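You operate a simulated robot arm through the tools that you are given. There is no shell and no other tool. Be economical: measure what you need, move in short steps, check, and stop when the job is done.

You run a simulated two-armed robot. Do the job below in one go: nothing can be reset, and whatever is moved stays where it is left.

Task
Take the shim with the largest size on its label from the top of the beige bench and leave it in the red tote there. Put the steel blank labelled "4" from the top of the stacked cartons on the brass plate and the steel blank labelled "5" on the shelf under the red bench. Take the pot labelled "2" from the top of the blue bench and put it on the top of the cream bench. Take the bag of screws on the top of the blue bench and put it away on the top of the cream bench. Take the steel hose nipple and leave it on the top of the green bench. Put the sample pan on the top of the brown bench away on the top of the green stand. Put the grease cartridge on the top of the brown bench away on the top of the stock stand. Fetch the orange hose elbow and set it on the top of the grey bench. Take the blue-handled basket and leave it on the top of the red bench. Any order will do. Set down upright: steel blank, steel hose nipple, grease cartridge.

The check looks at the end state, three seconds after you hand in, the way a careful person would. Anything else that was tipped, shoved, dropped, spilled or broken makes it a failure.

Robot
Two 6-joint arms with two-finger parallel grippers on one trunk, on a base that drives. Base frame: it is fixed to the floor where the robot stands at the start and does not move with it; the origin is under the middle of the robot, x ahead of it, y to its left, z up. Readings come in cm, degrees, newtons and seconds.
The left shoulder is at the start at [6, 18.7, 114.7], the right one opposite. Places, roughly: bag of screws [-125, -75, 75]; blue-handled basket (18x17x16 cm) [-220, -480, 60]; brass plate (9x11x1 cm) [-160, 210, 70]; grease cartridge (6x6x17 cm) [-420, -300, 90]; orange hose elbow (8x3x6 cm) [-410, -340, 90]; red tote (25x17x6 cm) [90, -40, 90]; sample cup one, sample cup two [-150, -75, 75]; sample pan [-425, -250, 75]; shelf under the red bench [-160, -180, 20]; steel blank [-150, 200, 75]; steel hose nipple (4x4x6 cm) [-410, -240, 90]; top of the cream bench [0, 250, 80]; top of the green bench [-430, -60, 80]; top of the green stand [260, 100, 90]; top of the grey bench [-430, -470, 80]; top of the red bench [-160, -180, 80]; top of the stock stand [-160, -300, 50]. Payload 1.57 kg a hand.
Tool frame (each hand has its own): the origin (TCP) lies between the finger pads and is the grasp point; the fingertips stand 3 cm ahead of it; z points along the fingers, y is the line along which they close. The gripper opens to 11 cm. The fingers are 2.4 cm wide and 1.2 cm thick; the gripper's body (4.8 by 11.2 cm) begins 7.8 cm behind the TCP.
Orientation is told as [roll, pitch, yaw] about the base's x, y, z axes, in that order, counted from this pose: with the fingers straight down and closing along the base's y, the tool's x points along the base's -x, its y along +y and its z along -z.

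Tools
- The arms move only by the tool apply_moves. It takes "left_increments", "right_increments" or both (then of equal length, played together; a hand with none holds still); each is a list of rows, each an object of numbers (a shift or turn left out is 0, a gripper value left out holds the last): "dx", "dy", "dz": the shift along the tool's x, y, z in units of 50 mm (1.0 is 50 mm); "ax", "ay", "az": the turn, a rotation vector about the tool's x, y, z in units of 6 degrees (1.0 is 6 degrees); "gripper": the opening, from 0 (shut) to 1 (fully open). In form: [{"dx": .., "dy": .., "dz": .., "ax": .., "ay": .., "az": .., "gripper": ..}, ...]. A call has 1 to 8 rows; each row shifts and turns the commanded pose from where the row before left it, along the tool's axes as they then stand. A call with a number of a shift or a turn outside -1 to 1 is refused whole. Rows are played at 5 a second. More than 5 cm and 8.6 degrees between two rows, or a gripper value outside its range, and nothing of the call is played. Where a pose cannot be reached the arm comes as near as it can. A force on the tool above 40 N (or 10 N above the force at the start of the call, whichever is more), or a blocked arm, ends the call early, and 0.2 s more pass. The fingers move at their own pace (about 15.3 cm/s each) and stop on an object; they squeeze with about 27 N. The grip force told is the motor's: it shows also when the fingers shut on nothing. Time passes only in rows, and 0.2 s behind the last, so rows that do not move let the fingers close. The reply holds the time, the measured pose of the TCP, the force on the tool along the base axes, the opening and the grip force, in the units named above and with some noise, with the torque about the TCP (base axes, N m) and any sound that the robot's microphone picked up, and new pictures: "pictures" is both (left out), scene, wrist or none (wrist: the cameras of the hands that moved).
- Cameras (640 x 400 px; columns grow to the right, rows downward): "scene" is now at [1.41, -0.79, 168.03]; the picture's right is [-0.10, -0.99, 0.00], its down [-0.80, 0.08, -0.60] and it looks along [0.60, -0.06, -0.80] (base axes); focal length 260 px, centre (320, 200). "left" rides on the left gripper at [7, -1.6, -14.1] in its tool frame; the picture's right is [0.23, 0.97, 0.00], its down [-0.85, 0.20, -0.48] and it looks along [-0.47, 0.11, 0.88] (tool axes); focal length 222 px, centre (320, 200). "right" rides on the right gripper at [7, 1.6, -14.1] in its tool frame; the picture's right is [-0.23, 0.97, 0.00], its down [-0.86, -0.20, -0.48] and it looks along [-0.47, -0.11, 0.88] (tool axes); focal length 222 px, centre (320, 200). There is no depth. A picture from a camera that has moved, and an enlarged one, comes with that camera's place and axes in the base frame and with its lens.
- slide_trunk(by): slides the trunk up (or, below 0, down) by that many cm; the arms and the scene camera ride with it, the base frame stays. It gives what a move gives, with no picture.
- steer(legs): drives the robot by 1 to 6 legs, each [ahead, left, turn to the left] in cm, cm and degrees, along the robot's own axes; the way and the turn of a leg run together, so that a leg with both is an arc; at most 150 cm and 180 degrees a leg. The arms and the cameras ride along, it lands a little off, and it stops where it bumps. It gives what a move gives, and a new picture of the scene camera.
- head_to(pan, tilt): turns the head with the scene camera to pan (to the left, within 86 degrees either way) and tilt (down, from -29 to 69), counted from straight ahead of the robot. It gives what a move gives, and a new picture of the scene camera.
- close_up(camera, box): a new picture of the part [left, top, right, bottom] of that camera's present view, enlarged. The clock stands still meanwhile.
- hand_in(): hands the job in; it is judged then, once.

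Work in short steps. Places have to be worked out from the pictures, the camera data and where the tool is seen: move nearer, look again, correct. Check each grasp and each placing, and mend what went wrong. You have 525 turns and 360 pictures in all, those below and enlarged ones among them. Open the grippers and draw the arms clear of the work before you hand the job in, unless the task says otherwise; then end with one line.

The tools are called after "Request:" as a command line: name --argument value ..., lists and objects as JSON in quotes. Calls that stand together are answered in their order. apply_moves: Moves the arms, as the interface text tells. Its arguments: {"type":"object","properties":{"left_increments":{"type":"array"},"right_increments":{"type":"array"},"pictures":{"type":"string","enum":["both","scene","wrist","none"]}},"required":[]} The other tools are called the same way: slide_trunk (by) slides the trunk up or down; steer (legs) drives the base; head_to (pan, tilt) turns the head that bears the scene camera; close_up (camera, box) takes an enlarged picture of a part of a camera's view; hand_in () hands the job in.

At the start:

```text
t: 0.0
left_eef_pos: [43.68, 18.38, 106.24]
left_ee_rot: [0.2, 0.1, 0.0]
left_ft_force: [-0.2, 0.0, -0.2]
left_ft_torque: [-0.01, 0.0, 0.0]
left_grip_width: 10.99
left_finger_force: 0.0
right_eef_pos: [49.23, -22.9, 116.43]
right_ee_rot: [-0.1, 0.0, 0.0]
right_ft_force: [0.1, -0.2, -0.5]
right_ft_torque: [0.01, -0.02, 0.03]
right_grip_width: 11.01
right_finger_force: 0.1
trunk travel left (down, up): [-77.5, 21.5]
robot x, y, heading: [0.18, -0.05, 0.0]
head pan, tilt: [-6.0, 53.2]
```

scene: 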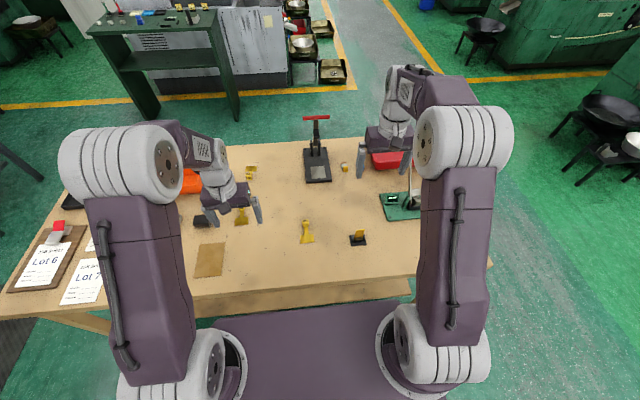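
right: 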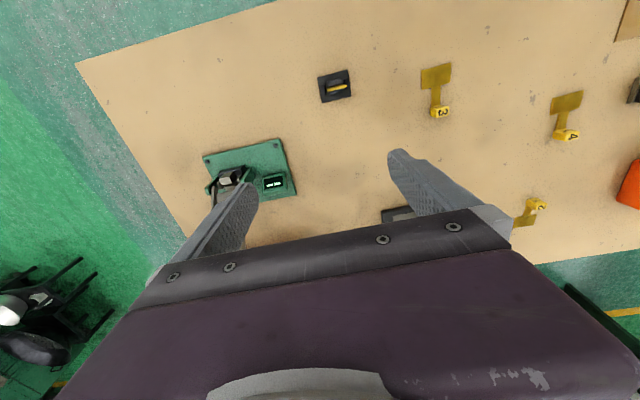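
left: 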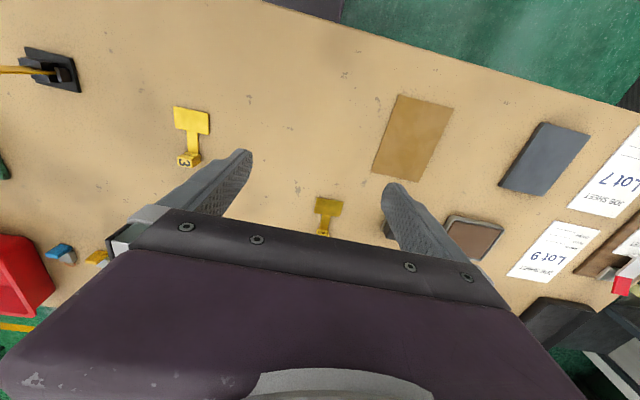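

The beige bench is in front with yellow shims carrying labels. I take close-ups to read the labels.

Request:
close_up --camera "right" --box '[380, 40, 640, 240]'

Request:
close_up --camera "scene" --box '[180, 110, 440, 280]'

Request:
close_up --camera "left" --box '[0, 80, 400, 300]'

```text
2.00 times, centred on (510, 140) of right
camera zoom: at [42.09, -21.16, 130.53], right [0.23, 0.97, 0.0], down [0.86, -0.2, 0.48], along [0.47, -0.11, -0.88], focal length 444 px, centre (-60, 320)
```

zoom: 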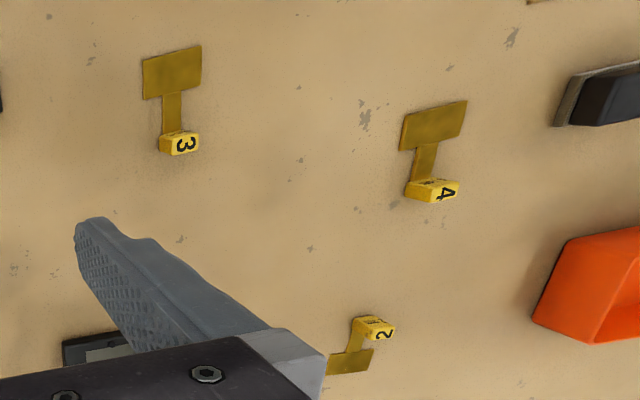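

```text
2.35 times, centred on (310, 195) of scene
camera zoom: at [1.41, -0.79, 168.03], right [-0.1, -0.99, 0.0], down [-0.8, 0.08, -0.6], along [0.6, -0.06, -0.8], focal length 613 px, centre (344, 212)
```

zoom: 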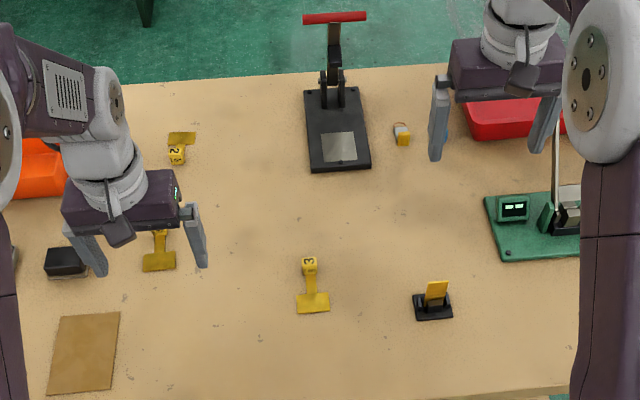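

```text
1.60 times, centred on (200, 190) of left
camera zoom: at [36.71, 16.62, 120.49], right [-0.23, 0.97, 0.0], down [0.85, 0.2, 0.48], along [0.47, 0.11, -0.88], focal length 355 px, centre (512, 216)
```

zoom: 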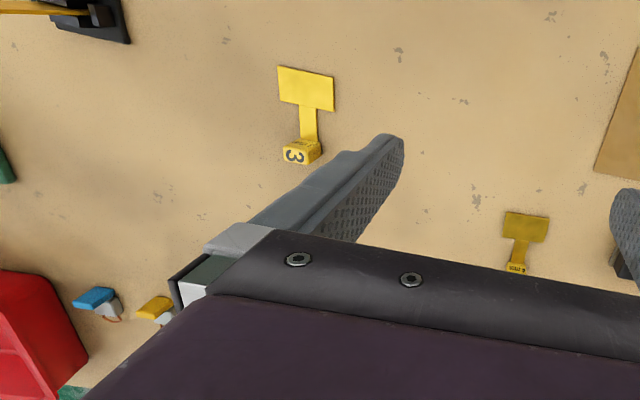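

Shims 2, 3 and 4 are seen so far, with the bench top at z about 85. I look at the rest of the bench and the surroundings by panning the head.

Request:
head_to --pan 35 --tilt 45

Request:
head_to --pan -40 --tilt 45

Request:
head_to --pan 80 --tilt 20

Request:
head_to --pan -80 --tilt 20

```text
t: 1.1
left_eef_pos: [43.66, 18.4, 106.45]
left_ee_rot: [0.1, 0.0, -0.1]
left_ft_force: [-0.2, 0.7, 0.8]
left_ft_torque: [-0.01, 0.02, -0.01]
left_grip_width: 10.99
left_finger_force: 0.1
right_eef_pos: [49.19, -22.78, 116.45]
right_ee_rot: [0.0, -0.1, 0.0]
right_ft_force: [0.6, 0.7, 0.2]
right_ft_torque: [0.0, -0.03, 0.0]
right_grip_width: 11.01
right_finger_force: 0.0
trunk travel left (down, up): [-77.5, 21.5]
robot x, y, heading: [0.15, 0.18, 0.2]
head pan, tilt: [35.0, 45.0]
camera scene: at [0.71, 4.64, 169.14], right [0.57, -0.82, 0.0], down [-0.58, -0.41, -0.71], along [0.58, 0.41, -0.71], focal length 260 px, centre (320, 200)
```

scene: 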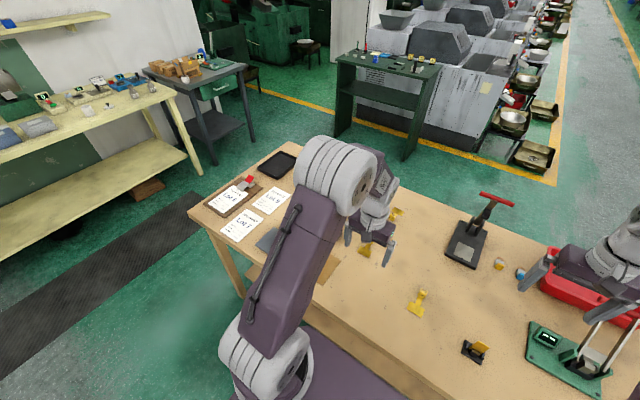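

```text
t: 2.5
left_eef_pos: [43.63, 18.41, 106.28]
left_ee_rot: [0.2, 0.0, 0.1]
left_ft_force: [0.6, -0.3, 1.2]
left_ft_torque: [-0.02, 0.02, -0.01]
left_grip_width: 11.02
left_finger_force: 0.0
right_eef_pos: [49.22, -22.79, 116.48]
right_ee_rot: [0.0, 0.0, -0.1]
right_ft_force: [0.2, 0.6, 0.0]
right_ft_torque: [-0.03, -0.02, 0.01]
right_grip_width: 11.0
right_finger_force: 0.1
trunk travel left (down, up): [-77.5, 21.5]
robot x, y, heading: [-0.1, 0.14, 0.1]
head pan, tilt: [-40.0, 45.0]
camera scene: at [0.28, -5.23, 169.14], right [-0.64, -0.77, 0.0], down [-0.54, 0.45, -0.71], along [0.54, -0.45, -0.71], focal length 260 px, centre (320, 200)
```

scene: 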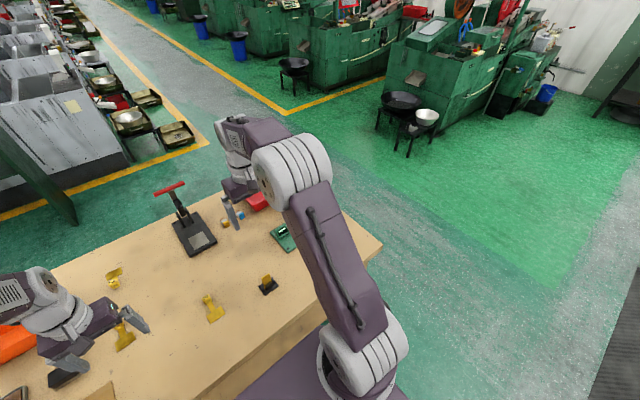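

```text
t: 4.5
left_eef_pos: [43.77, 18.38, 106.38]
left_ee_rot: [0.2, 0.0, 0.0]
left_ft_force: [-0.2, -0.3, 0.1]
left_ft_torque: [0.01, 0.0, -0.01]
left_grip_width: 10.99
left_finger_force: 0.0
right_eef_pos: [49.2, -22.81, 116.44]
right_ee_rot: [0.1, 0.0, 0.0]
right_ft_force: [0.1, -0.5, 0.5]
right_ft_torque: [0.03, 0.01, 0.0]
right_grip_width: 11.01
right_finger_force: 0.1
trunk travel left (down, up): [-77.5, 21.5]
robot x, y, heading: [-0.16, 0.24, 0.1]
head pan, tilt: [80.0, 20.0]
camera scene: at [-4.33, 9.16, 173.0], right [0.98, -0.17, 0.0], down [-0.06, -0.34, -0.94], along [0.16, 0.93, -0.34], focal length 260 px, centre (320, 200)
```

scene: 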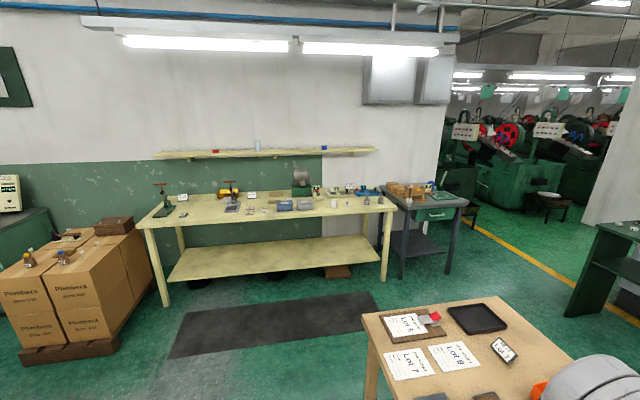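

```text
t: 7.0
left_eef_pos: [43.68, 18.49, 106.3]
left_ee_rot: [0.1, 0.0, -0.1]
left_ft_force: [-0.5, -0.2, -0.3]
left_ft_torque: [-0.01, 0.02, 0.01]
left_grip_width: 11.01
left_finger_force: 0.0
right_eef_pos: [49.21, -22.72, 116.4]
right_ee_rot: [-0.1, 0.0, 0.0]
right_ft_force: [0.2, -0.1, 0.1]
right_ft_torque: [-0.01, 0.02, -0.02]
right_grip_width: 11.0
right_finger_force: 0.1
trunk travel left (down, up): [-77.5, 21.5]
robot x, y, heading: [0.01, -0.19, -0.2]
head pan, tilt: [-80.0, 20.0]
camera scene: at [-4.33, -9.18, 173.01], right [-0.98, -0.17, 0.0], down [-0.06, 0.34, -0.94], along [0.16, -0.93, -0.34], focal length 260 px, centre (320, 200)
```

scene: 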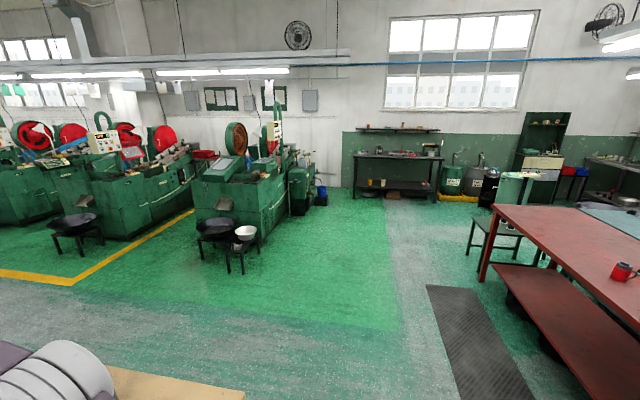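

Only shims 2, 3 and 4 appear, so "4" looks largest; it lies near (60, 23). I move the left hand above it to look and see whether it is in reach.

Request:
apply_moves --left_increments '[{"dx": -1, "dy": 0.3}, {"dx": -1, "dy": 0.3}, {"dx": -1, "dy": 0.3}, {"dx": -0.3}]' --pictures "wrist"

Request:
head_to --pan 0 --tilt 50

```text
refused: row 1 steps farther than a row can; nothing moved
```

```text
t: 8.5
left_eef_pos: [43.7, 18.31, 106.34]
left_ee_rot: [0.0, 0.0, 0.0]
left_ft_force: [0.9, -0.2, -0.2]
left_ft_torque: [0.01, 0.0, -0.01]
left_grip_width: 10.99
left_finger_force: 0.0
right_eef_pos: [49.15, -22.72, 116.42]
right_ee_rot: [0.1, 0.0, 0.0]
right_ft_force: [0.1, 0.5, -0.5]
right_ft_torque: [0.0, -0.01, 0.01]
right_grip_width: 10.99
right_finger_force: 0.1
trunk travel left (down, up): [-77.5, 21.5]
robot x, y, heading: [0.16, 0.12, -0.1]
head pan, tilt: [0.0, 50.0]
camera scene: at [1.75, -0.02, 168.45], right [0.0, -1.0, 0.0], down [-0.77, 0.0, -0.64], along [0.64, 0.0, -0.77], focal length 260 px, centre (320, 200)
```

scene: 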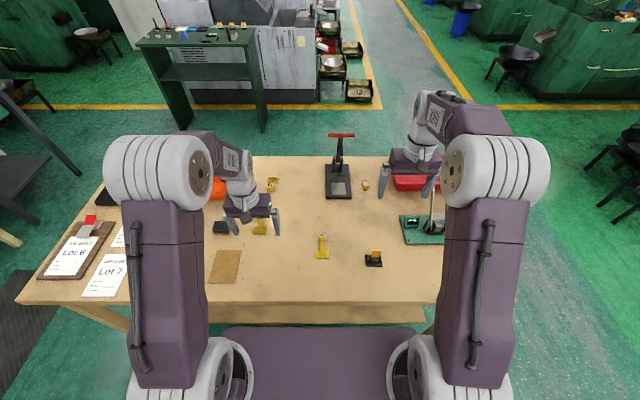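

The row step must stay under 5 cm in total; I retry with shorter steps.

Request:
apply_moves --left_increments '[{"dx": -0.9, "dy": 0.25}, {"dx": -0.9, "dy": 0.25}, {"dx": -0.9, "dy": 0.25}, {"dx": -0.5}]' --pictures "wrist"

```text
t: 9.5
left_eef_pos: [59.34, 22.39, 106.17]
left_ee_rot: [0.1, 0.2, 0.0]
left_ft_force: [0.1, -0.6, 0.1]
left_ft_torque: [-0.04, 0.02, 0.04]
left_grip_width: 10.99
left_finger_force: 0.0
right_eef_pos: [49.39, -22.75, 116.43]
right_ee_rot: [0.0, 0.1, 0.1]
right_ft_force: [1.0, 0.2, -0.2]
right_ft_torque: [-0.02, 0.04, -0.02]
right_grip_width: 11.0
right_finger_force: 0.0
trunk travel left (down, up): [-77.5, 21.5]
robot x, y, heading: [-0.11, -0.16, -0.0]
head pan, tilt: [0.0, 50.0]
camera left: at [52.4, 20.6, 120.34], right [-0.23, 0.97, 0.0], down [0.86, 0.2, 0.47], along [0.46, 0.11, -0.88], focal length 222 px, centre (320, 200)
```

left: 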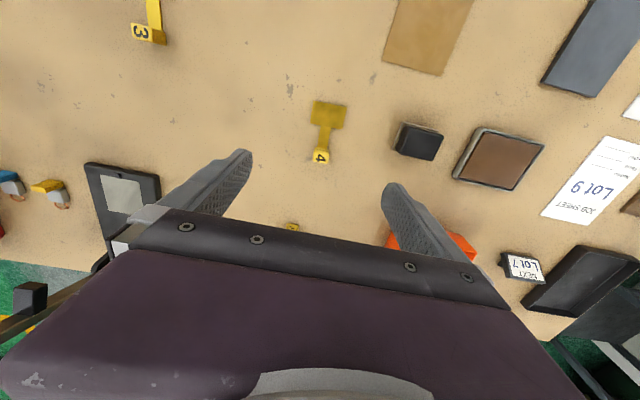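

The shim "4" is reachable, label at about (62.4, 23.3). I zoom to see its shape.

Request:
close_up --camera "left" --box '[260, 80, 400, 180]'

Request:
close_up --camera "scene" --box '[240, 160, 400, 270]'

```text
4.00 times, centred on (330, 130) of left
camera zoom: at [52.4, 20.6, 120.34], right [-0.23, 0.97, 0.0], down [0.86, 0.2, 0.47], along [0.46, 0.11, -0.88], focal length 888 px, centre (280, 480)
```

zoom: 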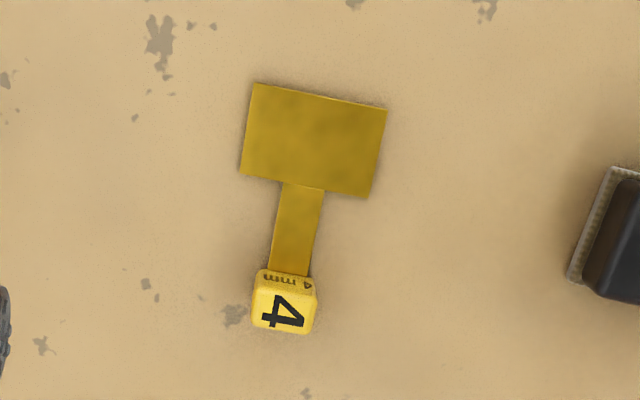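

```text
3.64 times, centred on (320, 215) of scene
camera zoom: at [1.95, 0.01, 168.45], right [0.0, -1.0, 0.0], down [-0.77, 0.0, -0.64], along [0.64, 0.0, -0.77], focal length 947 px, centre (320, 146)
```

zoom: 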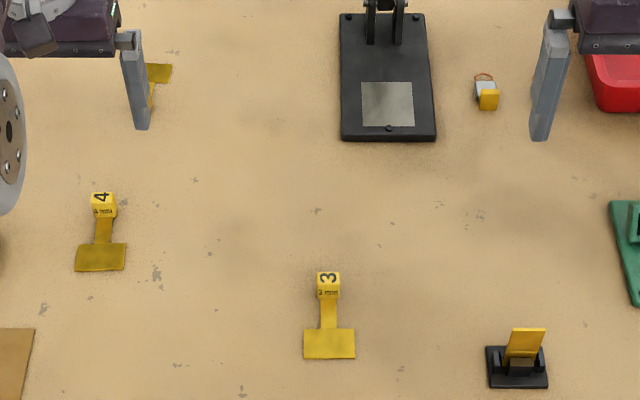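

Label reads "4 mm", a block about 2.5 cm. I centre over it at (62.4, 23.3) and go down part of the way.

Request:
apply_moves --left_increments '[{"dx": -0.62, "dy": 0.19, "gripper": 0.6}, {"dz": 0.9}, {"dz": 0.9}, {"dz": 0.7}]' --pictures "wrist"

```text
t: 10.5
left_eef_pos: [59.38, 22.54, 93.88]
left_ee_rot: [0.1, 0.0, 0.0]
left_ft_force: [0.2, -0.4, 0.3]
left_ft_torque: [-0.01, -0.01, -0.03]
left_grip_width: 6.59
left_finger_force: 0.1
left hand out of reach, approached as far as the arm can: row 1, 4
right_eef_pos: [49.31, -22.74, 116.34]
right_ee_rot: [0.0, 0.1, -0.1]
right_ft_force: [1.1, 0.0, 0.6]
right_ft_torque: [0.05, 0.0, 0.02]
right_grip_width: 11.01
right_finger_force: 0.1
trunk travel left (down, up): [-77.5, 21.5]
robot x, y, heading: [-0.18, 0.08, -0.1]
head pan, tilt: [0.0, 50.0]
camera left: at [52.5, 20.87, 107.98], right [-0.23, 0.97, 0.0], down [0.85, 0.2, 0.48], along [0.47, 0.11, -0.88], focal length 222 px, centre (320, 200)
```

left: 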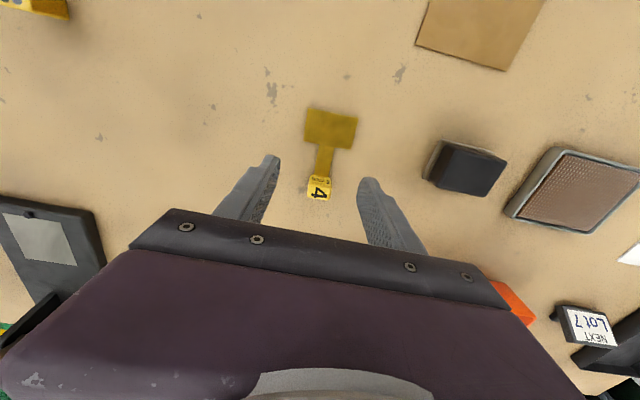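

The arm's reach ends at x about 59.4, three cm short. I drive the base 6 cm ahead; the hands are clear above the bench.

Request:
steer --legs '[[6, 0, 0]]'

```text
t: 11.5
left_eef_pos: [65.13, 22.52, 94.08]
left_ee_rot: [0.1, -0.2, 0.0]
left_ft_force: [0.3, 0.2, 0.9]
left_ft_torque: [0.01, -0.03, 0.02]
left_grip_width: 6.6
left_finger_force: 0.1
right_eef_pos: [54.81, -22.85, 116.68]
right_ee_rot: [0.0, -0.2, 0.0]
right_ft_force: [-0.4, 0.1, -0.5]
right_ft_torque: [-0.02, -0.07, -0.01]
right_grip_width: 10.99
right_finger_force: 0.1
trunk travel left (down, up): [-77.5, 21.5]
robot x, y, heading: [6.03, 0.05, 0.2]
head pan, tilt: [0.0, 50.0]
camera scene: at [7.16, -0.02, 168.46], right [0.0, -1.0, 0.0], down [-0.76, 0.0, -0.65], along [0.65, 0.0, -0.76], focal length 260 px, centre (320, 200)
```

scene: 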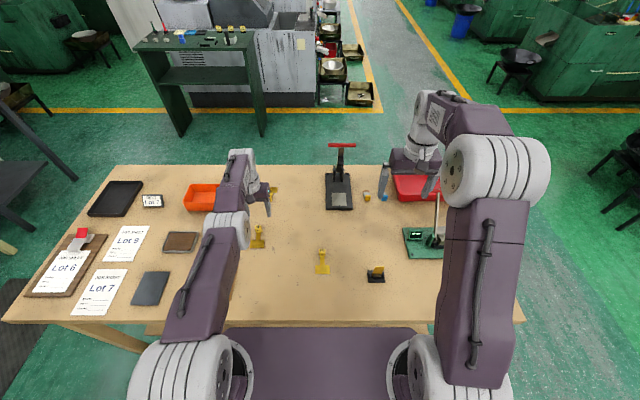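

Now TCP is at x 65.1. I go back 2.7 cm, 0.8 cm left, and see where the block is between the fingers.

Request:
apply_moves --left_increments '[{"dx": 0.55, "dy": 0.16}, {}]' --pictures "wrist"

```text
t: 12.1
left_eef_pos: [65.2, 23.35, 93.82]
left_ee_rot: [0.1, 0.1, 0.0]
left_ft_force: [0.1, -1.0, -0.9]
left_ft_torque: [0.01, -0.01, 0.03]
left_grip_width: 6.6
left_finger_force: 0.0
left hand out of reach, approached as far as the arm can: row 1
right_eef_pos: [55.14, -22.83, 116.52]
right_ee_rot: [-0.1, -0.2, 0.0]
right_ft_force: [-0.3, -0.1, 0.1]
right_ft_torque: [0.04, -0.01, 0.02]
right_grip_width: 10.99
right_finger_force: 0.0
trunk travel left (down, up): [-77.5, 21.5]
robot x, y, heading: [5.66, -0.22, 0.0]
head pan, tilt: [0.0, 50.0]
camera left: at [58.19, 21.55, 107.84], right [-0.23, 0.97, 0.0], down [0.86, 0.2, 0.48], along [0.47, 0.11, -0.88], focal length 222 px, centre (320, 200)
```

left: 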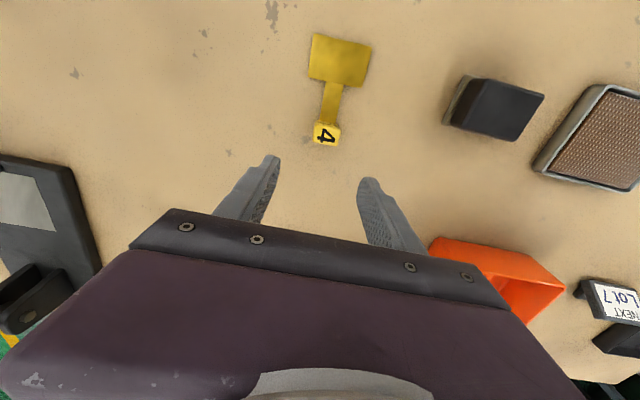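

The stale command was 3 cm further; I move back again by 0.55. The block computes to (62.6, 23.2).

Request:
apply_moves --left_increments '[{"dx": 0.55, "dy": -0.03}, {}]' --pictures "wrist"

```text
t: 12.7
left_eef_pos: [65.23, 23.32, 93.52]
left_ee_rot: [0.2, 0.2, 0.1]
left_ft_force: [-1.0, 0.0, 0.3]
left_ft_torque: [0.01, 0.0, 0.0]
left_grip_width: 6.6
left_finger_force: 0.1
left hand out of reach, approached as far as the arm can: row 1
right_eef_pos: [55.25, -22.92, 116.46]
right_ee_rot: [0.1, 0.1, 0.0]
right_ft_force: [0.4, -0.2, 1.2]
right_ft_torque: [-0.01, -0.01, 0.0]
right_grip_width: 11.0
right_finger_force: 0.1
trunk travel left (down, up): [-77.5, 21.5]
robot x, y, heading: [5.79, 0.02, -0.1]
head pan, tilt: [0.0, 50.0]
camera left: at [58.3, 21.56, 107.78], right [-0.23, 0.97, 0.0], down [0.86, 0.2, 0.48], along [0.47, 0.11, -0.88], focal length 222 px, centre (320, 200)
```

left: 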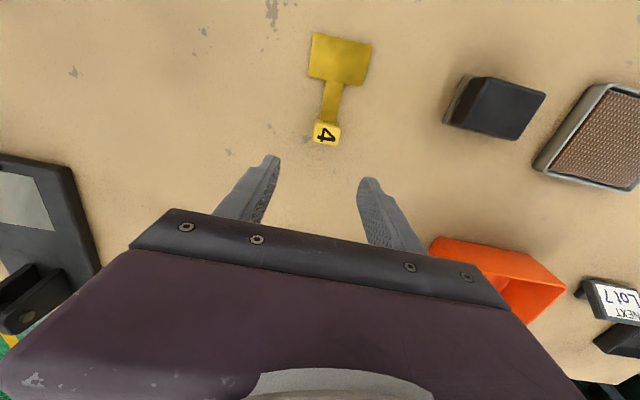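

No motion still; one more step back.

Request:
apply_moves --left_increments '[{"dx": 0.6}, {}]' --pictures "none"

```text
t: 13.3
left_eef_pos: [65.18, 23.64, 93.27]
left_ee_rot: [0.0, 0.1, 0.0]
left_ft_force: [0.7, 0.2, 0.7]
left_ft_torque: [0.0, 0.0, -0.01]
left_grip_width: 6.6
left_finger_force: 0.0
left hand out of reach, approached as far as the arm can: row 1
right_eef_pos: [55.28, -22.74, 116.43]
right_ee_rot: [0.1, 0.0, 0.0]
right_ft_force: [0.1, -0.3, 0.0]
right_ft_torque: [-0.06, 0.04, -0.02]
right_grip_width: 11.01
right_finger_force: 0.0
trunk travel left (down, up): [-77.5, 21.5]
robot x, y, heading: [6.15, -0.18, 0.1]
head pan, tilt: [0.0, 50.0]
```

Still stuck at the boundary, z creeping down. I try a larger retreat with a little lift.

Request:
apply_moves --left_increments '[{"dx": 0.9, "dz": -0.2}, {"dx": 0.3}]' --pictures "none"

```text
t: 13.9
left_eef_pos: [65.19, 23.87, 93.46]
left_ee_rot: [0.1, 0.1, 0.0]
left_ft_force: [0.3, 0.3, 0.7]
left_ft_torque: [-0.01, 0.0, -0.02]
left_grip_width: 6.58
left_finger_force: 0.1
left hand out of reach, approached as far as the arm can: row 1, 2
right_eef_pos: [55.12, -22.8, 116.58]
right_ee_rot: [0.0, 0.0, 0.0]
right_ft_force: [-0.2, -0.7, 0.2]
right_ft_torque: [0.01, 0.03, 0.01]
right_grip_width: 11.0
right_finger_force: 0.1
trunk travel left (down, up): [-77.5, 21.5]
robot x, y, heading: [5.8, 0.07, -0.1]
head pan, tilt: [0.0, 50.0]
```

The stretched arm may be at a singularity; I try raising the hand instead.

Request:
apply_moves --left_increments '[{"dz": -0.9}, {"dz": -0.9}, {}]' --pictures "none"

```text
t: 14.7
left_eef_pos: [65.55, 23.58, 102.53]
left_ee_rot: [0.1, 0.2, 0.0]
left_ft_force: [-0.1, 0.4, 0.4]
left_ft_torque: [-0.04, -0.01, 0.02]
left_grip_width: 6.61
left_finger_force: 0.0
left hand out of reach, approached as far as the arm can: row 2
right_eef_pos: [55.15, -22.86, 116.51]
right_ee_rot: [0.1, 0.0, 0.0]
right_ft_force: [-0.2, 0.5, -0.2]
right_ft_torque: [0.01, 0.0, -0.01]
right_grip_width: 10.99
right_finger_force: 0.0
trunk travel left (down, up): [-77.5, 21.5]
robot x, y, heading: [5.9, -0.44, -0.1]
head pan, tilt: [0.0, 50.0]
```

Request:
apply_moves --left_increments '[{"dx": 0.9}, {"dx": 0.9}, {}]' --pictures "none"

```text
t: 15.5
left_eef_pos: [65.51, 23.93, 102.74]
left_ee_rot: [0.0, 0.1, 0.0]
left_ft_force: [-1.4, -0.1, -0.7]
left_ft_torque: [-0.05, 0.0, 0.03]
left_grip_width: 6.59
left_finger_force: 0.1
left hand out of reach, approached as far as the arm can: row 1, 2
right_eef_pos: [55.11, -22.76, 116.55]
right_ee_rot: [0.0, 0.1, 0.0]
right_ft_force: [-0.2, 0.7, 0.7]
right_ft_torque: [-0.01, 0.0, 0.02]
right_grip_width: 10.99
right_finger_force: 0.0
trunk travel left (down, up): [-77.5, 21.5]
robot x, y, heading: [6.22, 0.18, 0.2]
head pan, tilt: [0.0, 50.0]
```

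Radial retreat is refused by the stretched elbow. I nudge sideways and tilt a little to break the singularity.

Request:
apply_moves --left_increments '[{"dy": -0.6}, {"dy": -0.6}, {"dx": 0.4, "dy": -0.3}, {}]' --pictures "none"

```text
t: 16.5
left_eef_pos: [65.79, 16.37, 102.67]
left_ee_rot: [0.1, 0.1, 0.0]
left_ft_force: [1.0, 0.0, 0.2]
left_ft_torque: [0.01, -0.01, 0.0]
left_grip_width: 6.6
left_finger_force: 0.1
left hand out of reach, approached as far as the arm can: row 3
right_eef_pos: [55.29, -22.85, 116.29]
right_ee_rot: [0.0, -0.1, 0.0]
right_ft_force: [0.5, -0.4, -0.6]
right_ft_torque: [0.01, 0.06, 0.0]
right_grip_width: 10.99
right_finger_force: 0.1
trunk travel left (down, up): [-77.5, 21.5]
robot x, y, heading: [5.36, 0.15, 0.1]
head pan, tilt: [0.0, 50.0]
```

Try tilting the tool about its y (fingers outwards), which pulls the wrist back.

Request:
apply_moves --left_increments '[{"ay": -1}, {"ay": -1}, {}]' --pictures "none"

```text
t: 17.3
left_eef_pos: [70.8, 16.36, 103.04]
left_ee_rot: [0.1, -12.0, 0.0]
left_ft_force: [-0.1, 0.1, -0.2]
left_ft_torque: [-0.01, -0.01, 0.02]
left_grip_width: 6.6
left_finger_force: 0.0
left hand out of reach, approached as far as the arm can: row 1, 2
right_eef_pos: [55.3, -22.8, 116.53]
right_ee_rot: [0.0, 0.0, 0.0]
right_ft_force: [0.4, 0.3, 0.6]
right_ft_torque: [0.02, 0.03, 0.0]
right_grip_width: 10.99
right_finger_force: 0.0
trunk travel left (down, up): [-77.5, 21.5]
robot x, y, heading: [6.39, -0.24, 0.1]
head pan, tilt: [0.0, 50.0]
```

The TCP simply follows the wrist, so the elbow is straight. I undo the tilt and go down and back together, which should flex the elbow.

Request:
apply_moves --left_increments '[{"ay": 1}, {"ay": 1}, {"dz": 0.6, "dx": 0.6}, {"dz": 0.6, "dx": 0.6}, {}]' --pictures "none"

```text
t: 18.5
left_eef_pos: [65.75, 16.17, 99.42]
left_ee_rot: [0.1, 0.0, 0.0]
left_ft_force: [0.9, -0.8, -0.8]
left_ft_torque: [0.01, 0.01, 0.02]
left_grip_width: 6.61
left_finger_force: 0.1
left hand out of reach, approached as far as the arm can: row 1, 2, 3, 4
right_eef_pos: [55.26, -22.76, 116.62]
right_ee_rot: [0.0, 0.1, 0.0]
right_ft_force: [-0.3, 0.4, -0.7]
right_ft_torque: [-0.02, 0.0, 0.06]
right_grip_width: 11.01
right_finger_force: 0.0
trunk travel left (down, up): [-77.5, 21.5]
robot x, y, heading: [6.37, -0.14, -0.1]
head pan, tilt: [0.0, 50.0]
```

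Request:
apply_moves --left_increments '[{"dz": 0.5}, {"dx": 0.2}, {"dx": 0.2}, {"dx": 0.2}, {}]' --pictures "scene"

```text
t: 19.7
left_eef_pos: [65.66, 16.35, 97.04]
left_ee_rot: [0.0, 0.0, 0.0]
left_ft_force: [0.2, 0.3, 0.9]
left_ft_torque: [-0.01, -0.01, 0.01]
left_grip_width: 6.58
left_finger_force: 0.1
left hand out of reach, approached as far as the arm can: row 2, 3, 4
right_eef_pos: [55.21, -22.72, 116.41]
right_ee_rot: [0.0, 0.0, 0.0]
right_ft_force: [-0.2, -0.2, -0.6]
right_ft_torque: [0.04, 0.01, 0.01]
right_grip_width: 11.0
right_finger_force: 0.1
trunk travel left (down, up): [-77.5, 21.5]
robot x, y, heading: [5.87, -0.04, -0.1]
head pan, tilt: [0.0, 50.0]
camera scene: at [7.81, -0.02, 168.45], right [0.0, -1.0, 0.0], down [-0.77, 0.0, -0.64], along [0.64, 0.0, -0.77], focal length 260 px, centre (320, 200)
```

scene: 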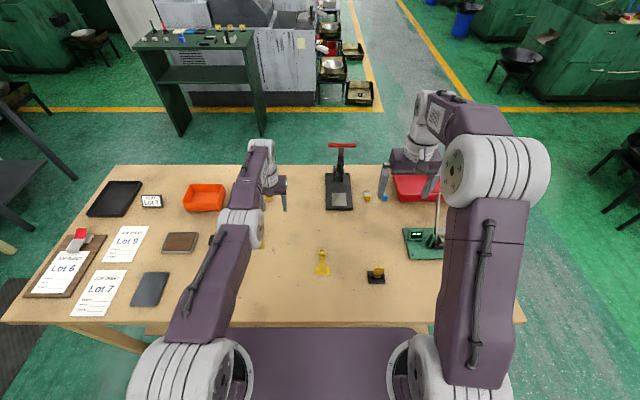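

Vertical motion works, radial does not. I try up-and-in combined.

Request:
apply_moves --left_increments '[{"dz": -0.9, "dx": 0.3}, {"dz": -0.7, "dx": 0.7}, {"dz": -0.7, "dx": 0.7}, {"dz": -0.7, "dx": 0.7}, {}]' --pictures "none"

```text
t: 20.9
left_eef_pos: [64.79, 16.22, 110.32]
left_ee_rot: [0.1, 0.2, 0.0]
left_ft_force: [0.0, -0.3, 0.2]
left_ft_torque: [0.01, -0.01, -0.01]
left_grip_width: 6.57
left_finger_force: 0.1
left hand out of reach, approached as far as the arm can: row 1, 2, 3, 4
right_eef_pos: [55.17, -22.78, 116.51]
right_ee_rot: [0.0, -0.1, -0.1]
right_ft_force: [0.0, -0.6, -1.0]
right_ft_torque: [0.0, -0.01, -0.01]
right_grip_width: 11.0
right_finger_force: 0.1
trunk travel left (down, up): [-77.5, 21.5]
robot x, y, heading: [5.93, 0.13, -0.1]
head pan, tilt: [0.0, 50.0]
```

It slides along the reach sphere. I climb higher, then come straight down, which should be inside the sphere.

Request:
apply_moves --left_increments '[{"dz": -0.9, "dx": 0.3}, {"dz": -0.9, "dx": 0.3}, {"dz": -0.9, "dx": 0.3}, {"dz": -0.9, "dx": 0.3}, {"dz": 0.8}, {"dz": 0.8}, {"dz": 0.8}, {}]' --pictures "none"

```text
t: 22.7
left_eef_pos: [58.83, 16.16, 115.75]
left_ee_rot: [0.1, -0.1, -0.1]
left_ft_force: [0.2, 0.0, -0.1]
left_ft_torque: [0.03, -0.02, -0.01]
left_grip_width: 6.58
left_finger_force: 0.0
left hand out of reach, approached as far as the arm can: row 1, 4
right_eef_pos: [55.21, -22.83, 116.43]
right_ee_rot: [0.0, 0.1, 0.1]
right_ft_force: [1.1, 0.9, 0.6]
right_ft_torque: [0.0, 0.0, 0.01]
right_grip_width: 11.04
right_finger_force: 0.1
trunk travel left (down, up): [-77.5, 21.5]
robot x, y, heading: [6.39, 0.1, -0.2]
head pan, tilt: [0.0, 50.0]
```

Freed. Now I approach above the block at (62.5, 23.2), well inside the reach limit, and descend.

Request:
apply_moves --left_increments '[{"dy": 0.7, "dz": 0.6}, {"dy": 0.7, "dz": 0.6}, {"dx": -0.35, "dz": 0.8}, {"dx": -0.35, "dz": 0.8}, {"dz": 0.8}, {"dz": 0.6}, {}]' --pictures "wrist"

```text
t: 24.3
left_eef_pos: [62.24, 22.86, 95.15]
left_ee_rot: [0.1, 0.1, -0.1]
left_ft_force: [0.9, 0.4, -0.9]
left_ft_torque: [0.02, 0.02, -0.03]
left_grip_width: 6.64
left_finger_force: 0.1
right_eef_pos: [55.17, -22.88, 116.5]
right_ee_rot: [0.0, 0.0, 0.1]
right_ft_force: [-0.4, 0.0, 0.1]
right_ft_torque: [0.05, -0.01, 0.03]
right_grip_width: 11.02
right_finger_force: 0.1
trunk travel left (down, up): [-77.5, 21.5]
robot x, y, heading: [6.11, 0.11, -0.0]
head pan, tilt: [0.0, 50.0]
camera left: at [55.3, 21.12, 109.33], right [-0.23, 0.97, 0.0], down [0.85, 0.2, 0.48], along [0.47, 0.11, -0.88], focal length 222 px, centre (320, 200)
```

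left: 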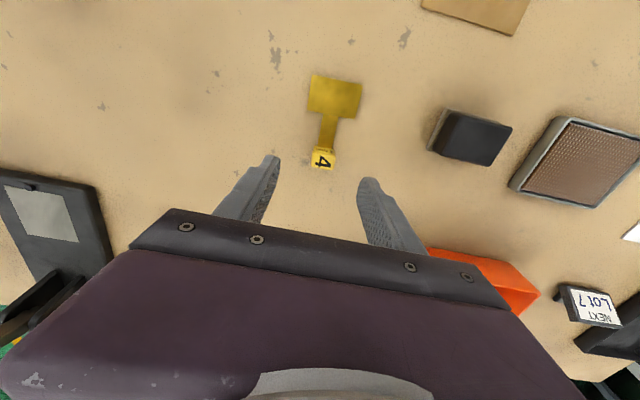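

Block at (62.7, 23.2). I correct by 0.4 cm and descend to TCP z about 88.6.

Request:
apply_moves --left_increments '[{"dx": -0.08, "dy": 0.07, "dz": 0.7}, {"dz": 0.6}, {}]' --pictures "wrist"

```text
t: 25.1
left_eef_pos: [62.77, 23.32, 88.78]
left_ee_rot: [0.1, -0.1, 0.0]
left_ft_force: [0.7, -0.9, 0.0]
left_ft_torque: [0.02, 0.01, 0.0]
left_grip_width: 6.6
left_finger_force: 0.1
right_eef_pos: [55.13, -22.97, 116.49]
right_ee_rot: [0.0, -0.1, 0.0]
right_ft_force: [0.6, 0.4, 0.1]
right_ft_torque: [0.0, 0.01, 0.02]
right_grip_width: 11.03
right_finger_force: 0.2
trunk travel left (down, up): [-77.5, 21.5]
robot x, y, heading: [6.14, 0.01, 0.3]
head pan, tilt: [0.0, 50.0]
camera left: at [55.78, 21.45, 102.96], right [-0.23, 0.97, 0.0], down [0.85, 0.2, 0.48], along [0.47, 0.11, -0.88], focal length 222 px, centre (320, 200)
```

left: 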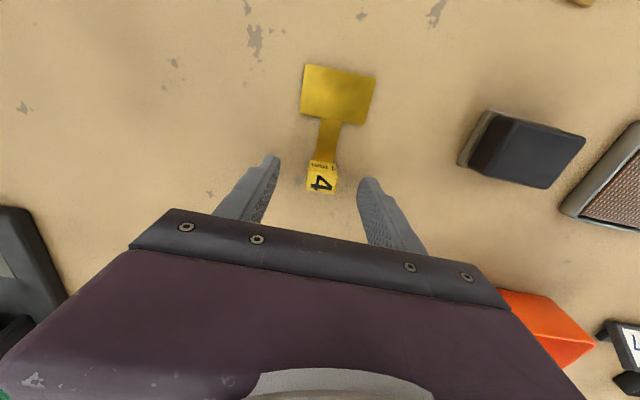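

The block is between the fingertips. I go 0.5 cm lower and close.

Request:
apply_moves --left_increments '[{"dz": 0.1}, {"gripper": 0}, {}, {}]' --pictures "wrist"

```text
t: 26.1
left_eef_pos: [62.84, 23.34, 88.19]
left_ee_rot: [0.1, 0.0, 0.0]
left_ft_force: [0.4, 0.4, 0.4]
left_ft_torque: [0.02, -0.05, 0.01]
left_grip_width: 2.31
left_finger_force: 26.8
right_eef_pos: [55.19, -22.81, 116.43]
right_ee_rot: [0.0, 0.0, 0.0]
right_ft_force: [0.9, -0.1, 0.2]
right_ft_torque: [0.0, 0.04, 0.01]
right_grip_width: 10.99
right_finger_force: 0.1
trunk travel left (down, up): [-77.5, 21.5]
robot x, y, heading: [6.01, 0.22, 0.2]
head pan, tilt: [0.0, 50.0]
camera left: at [55.82, 21.53, 102.34], right [-0.23, 0.97, 0.0], down [0.86, 0.2, 0.48], along [0.47, 0.11, -0.88], focal length 222 px, centre (320, 200)
```

left: 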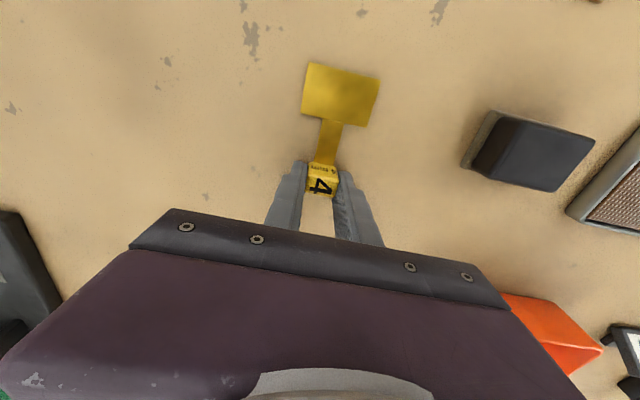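

Grip holds (2.3 cm). I lift the shim and draw both hands in for driving.

Request:
apply_moves --left_increments '[{"dz": -0.5}, {"dz": -0.9}, {"dz": -0.9}, {"dz": -0.9}, {"dz": -0.9}, {"dx": 0.9}, {"dx": 0.9}, {"dx": 0.9}]' --right_increments '[{}, {}, {"dz": -0.5}, {"dx": 0.6}, {"dx": 0.6}, {"dx": 0.9}, {"dx": 0.9}, {}]' --pictures "both"

```text
t: 27.9
left_eef_pos: [49.05, 23.28, 108.6]
left_ee_rot: [0.0, 0.0, -0.1]
left_ft_force: [-0.1, -0.5, -0.6]
left_ft_torque: [-0.02, -0.08, 0.01]
left_grip_width: 2.31
left_finger_force: 27.6
right_eef_pos: [40.26, -23.17, 118.89]
right_ee_rot: [-0.1, 0.0, -0.1]
right_ft_force: [-0.2, 0.3, -0.7]
right_ft_torque: [0.03, 0.02, 0.01]
right_grip_width: 11.0
right_finger_force: 0.0
trunk travel left (down, up): [-77.5, 21.5]
robot x, y, heading: [5.94, -0.03, 0.2]
head pan, tilt: [0.0, 50.0]
camera scene: at [7.79, -0.04, 168.44], right [0.0, -1.0, 0.0], down [-0.77, 0.0, -0.64], along [0.64, 0.0, -0.77], focal length 260 px, centre (320, 200)
camera right: at [33.14, -21.54, 132.97], right [0.23, 0.97, 0.0], down [0.85, -0.2, 0.48], along [0.47, -0.11, -0.88], focal length 222 px, centre (320, 200)
camera left: at [41.99, 21.45, 122.77], right [-0.23, 0.97, 0.0], down [0.85, 0.2, 0.48], along [0.47, 0.11, -0.88], focal length 222 px, centre (320, 200)
```

scene: 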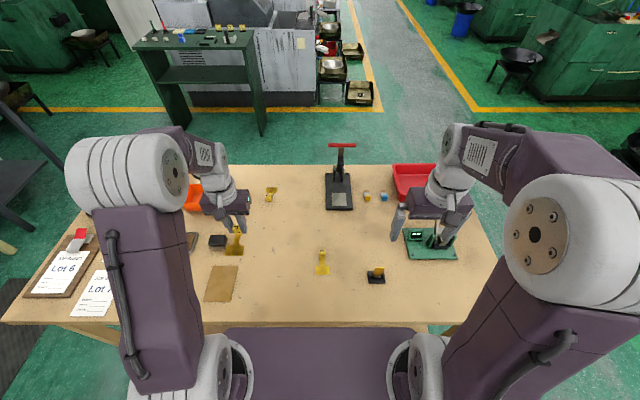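
right: 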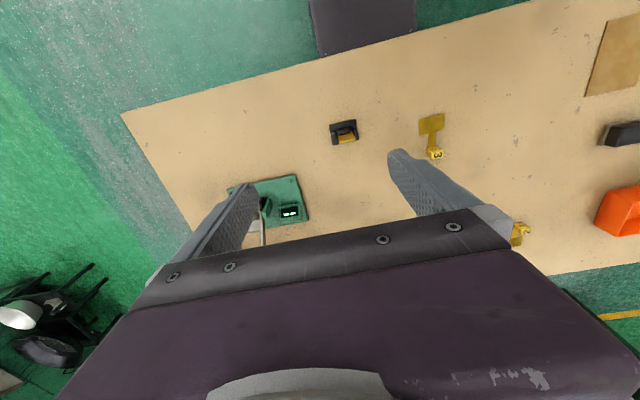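
left: 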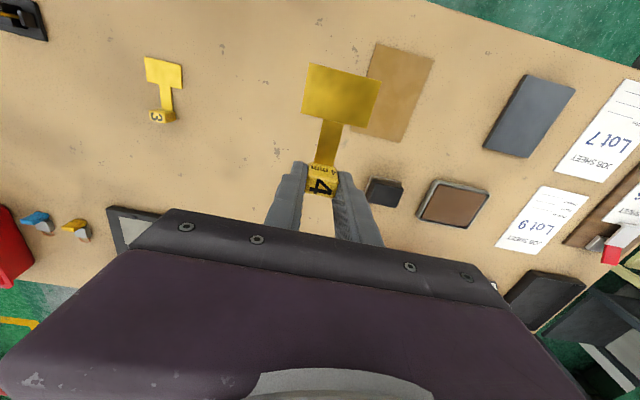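

Shim 4 is held cleanly. The tote spans about x 74–97, y −30…−49; I drive round to the bench's right end and face it, staying a bit off.

Request:
steer --legs '[[-30, 0, 0], [0, -105, 0], [128, 0, 0], [0, 0, 90]]'

```text
t: 44.8
left_eef_pos: [83.75, -61.74, 108.49]
left_ee_rot: [0.1, 0.0, 87.2]
left_ft_force: [0.4, 0.1, -1.2]
left_ft_torque: [0.04, -0.02, 0.03]
left_grip_width: 2.35
left_finger_force: 27.1
right_eef_pos: [129.86, -72.71, 118.92]
right_ee_rot: [0.1, -0.1, 87.3]
right_ft_force: [0.6, 0.1, 0.0]
right_ft_torque: [0.0, 0.01, -0.02]
right_grip_width: 11.0
right_finger_force: 0.0
trunk travel left (down, up): [-77.5, 21.5]
robot x, y, heading: [104.88, -105.89, 87.3]
head pan, tilt: [0.0, 50.0]
camera scene: at [105.05, -104.13, 168.45], right [1.0, -0.05, 0.0], down [-0.04, -0.77, -0.64], along [0.03, 0.64, -0.77], focal length 260 px, centre (320, 200)
```

scene: 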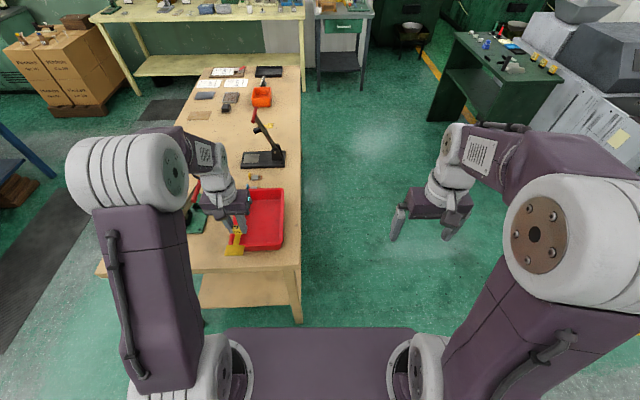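

The tote's inside centre is near (85, −43). I drive ahead 21 cm so that the hand comes above it.

Request:
steer --legs '[[20, 0, 2.5]]'

Request:
apply_moves --left_increments '[{"dz": 0.1}]' --pictures "wrist"

```text
t: 46.4
left_eef_pos: [82.51, -43.0, 108.68]
left_ee_rot: [0.0, -0.1, 89.6]
left_ft_force: [0.3, -0.4, -0.6]
left_ft_torque: [0.08, -0.02, 0.0]
left_grip_width: 2.31
left_finger_force: 27.1
right_eef_pos: [128.89, -52.11, 119.01]
right_ee_rot: [0.0, -0.1, 89.5]
right_ft_force: [0.8, -0.4, -0.7]
right_ft_torque: [0.03, 0.01, 0.0]
right_grip_width: 11.02
right_finger_force: 0.0
trunk travel left (down, up): [-77.5, 21.5]
robot x, y, heading: [105.32, -86.01, 89.9]
head pan, tilt: [0.0, 50.0]
camera scene: at [105.53, -84.51, 168.45], right [1.0, -0.01, 0.0], down [-0.01, -0.77, -0.64], along [0.0, 0.64, -0.77], focal length 260 px, centre (320, 200)
```

scene: 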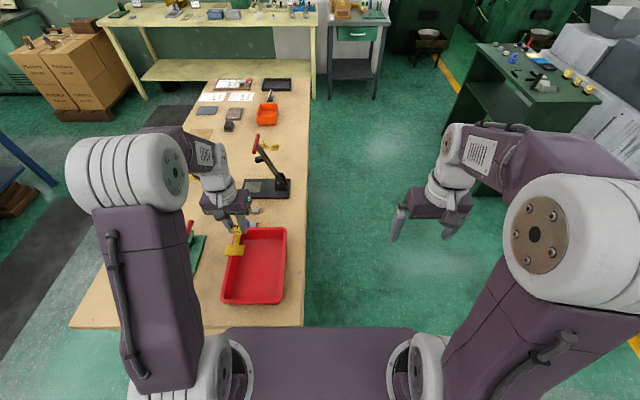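

```text
t: 46.8
left_eef_pos: [82.53, -42.98, 108.25]
left_ee_rot: [0.0, -0.2, 89.6]
left_ft_force: [0.0, -0.5, 0.0]
left_ft_torque: [0.08, -0.01, 0.03]
left_grip_width: 2.33
left_finger_force: 27.2
right_eef_pos: [128.8, -51.95, 118.8]
right_ee_rot: [0.1, 0.0, 89.6]
right_ft_force: [-0.2, 0.1, -0.5]
right_ft_torque: [0.02, -0.02, 0.02]
right_grip_width: 10.98
right_finger_force: 0.0
trunk travel left (down, up): [-77.5, 21.5]
robot x, y, heading: [105.28, -85.87, 89.4]
head pan, tilt: [0.0, 50.0]
camera left: at [84.14, -50.03, 122.31], right [-0.98, -0.22, 0.0], down [-0.19, 0.86, 0.48], along [-0.11, 0.47, -0.88], focal length 222 px, centre (320, 200)
```

left: 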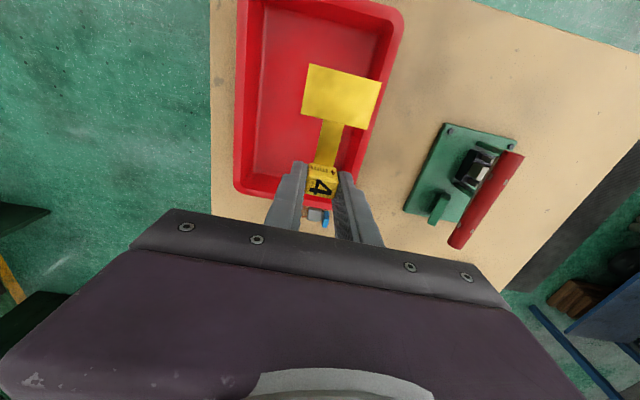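

The tote spans about x 75–92, y −33…−59, with the shim held above it. I shift 1 cm toward its centre and lower to z about 92 first.

Request:
apply_moves --left_increments '[{"dx": 0.3, "dy": -0.15, "dz": 0.8}, {"dz": 0.9}, {"dz": 0.8}, {"dz": 0.7}, {}]' --pictures "wrist"

```text
t: 48.0
left_eef_pos: [83.23, -44.15, 92.0]
left_ee_rot: [0.1, -0.1, 89.7]
left_ft_force: [-0.4, 0.8, -0.9]
left_ft_torque: [0.05, -0.01, -0.02]
left_grip_width: 2.31
left_finger_force: 27.1
right_eef_pos: [128.88, -51.86, 118.87]
right_ee_rot: [-0.1, 0.1, 89.7]
right_ft_force: [-0.5, 0.1, 0.7]
right_ft_torque: [0.01, -0.01, -0.02]
right_grip_width: 11.0
right_finger_force: 0.1
trunk travel left (down, up): [-77.5, 21.5]
robot x, y, heading: [105.39, -86.25, 89.8]
head pan, tilt: [0.0, 50.0]
camera left: at [84.87, -51.29, 106.18], right [-0.98, -0.22, 0.0], down [-0.19, 0.86, 0.48], along [-0.11, 0.47, -0.88], focal length 222 px, centre (320, 200)
```

left: 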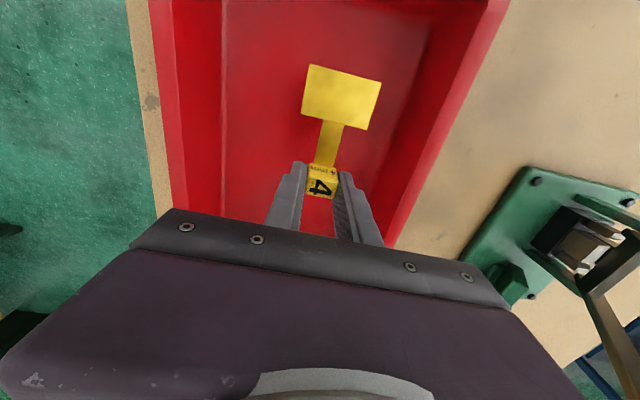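

Inside the tote and centred. I lower the last 2.7 cm and release.

Request:
apply_moves --left_increments '[{"dz": 0.3}, {"dz": 0.24}, {}, {"gripper": 0.45}, {}]' --pictures "wrist"

```text
t: 49.2
left_eef_pos: [83.24, -44.29, 89.29]
left_ee_rot: [0.1, 0.1, 89.7]
left_ft_force: [-0.5, 0.2, -1.4]
left_ft_torque: [0.0, -0.01, 0.01]
left_grip_width: 4.95
left_finger_force: 0.0
right_eef_pos: [128.75, -51.83, 118.87]
right_ee_rot: [0.0, 0.0, 89.6]
right_ft_force: [-0.9, 0.1, 0.7]
right_ft_torque: [-0.03, 0.04, 0.01]
right_grip_width: 10.99
right_finger_force: 0.0
trunk travel left (down, up): [-77.5, 21.5]
robot x, y, heading: [105.49, -85.46, 89.5]
head pan, tilt: [0.0, 50.0]
camera left: at [84.83, -51.4, 103.41], right [-0.98, -0.22, 0.0], down [-0.19, 0.86, 0.48], along [-0.11, 0.47, -0.88], focal length 222 px, centre (320, 200)
```

left: 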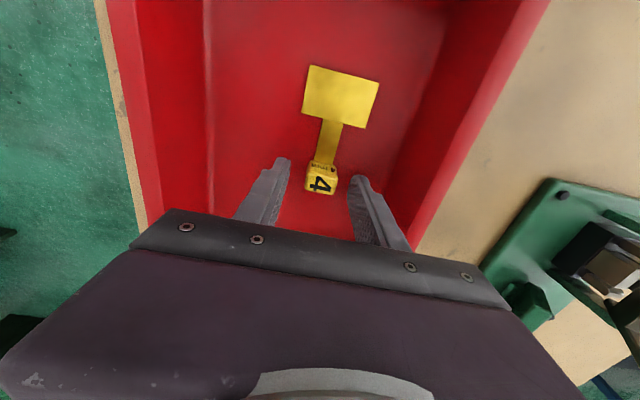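

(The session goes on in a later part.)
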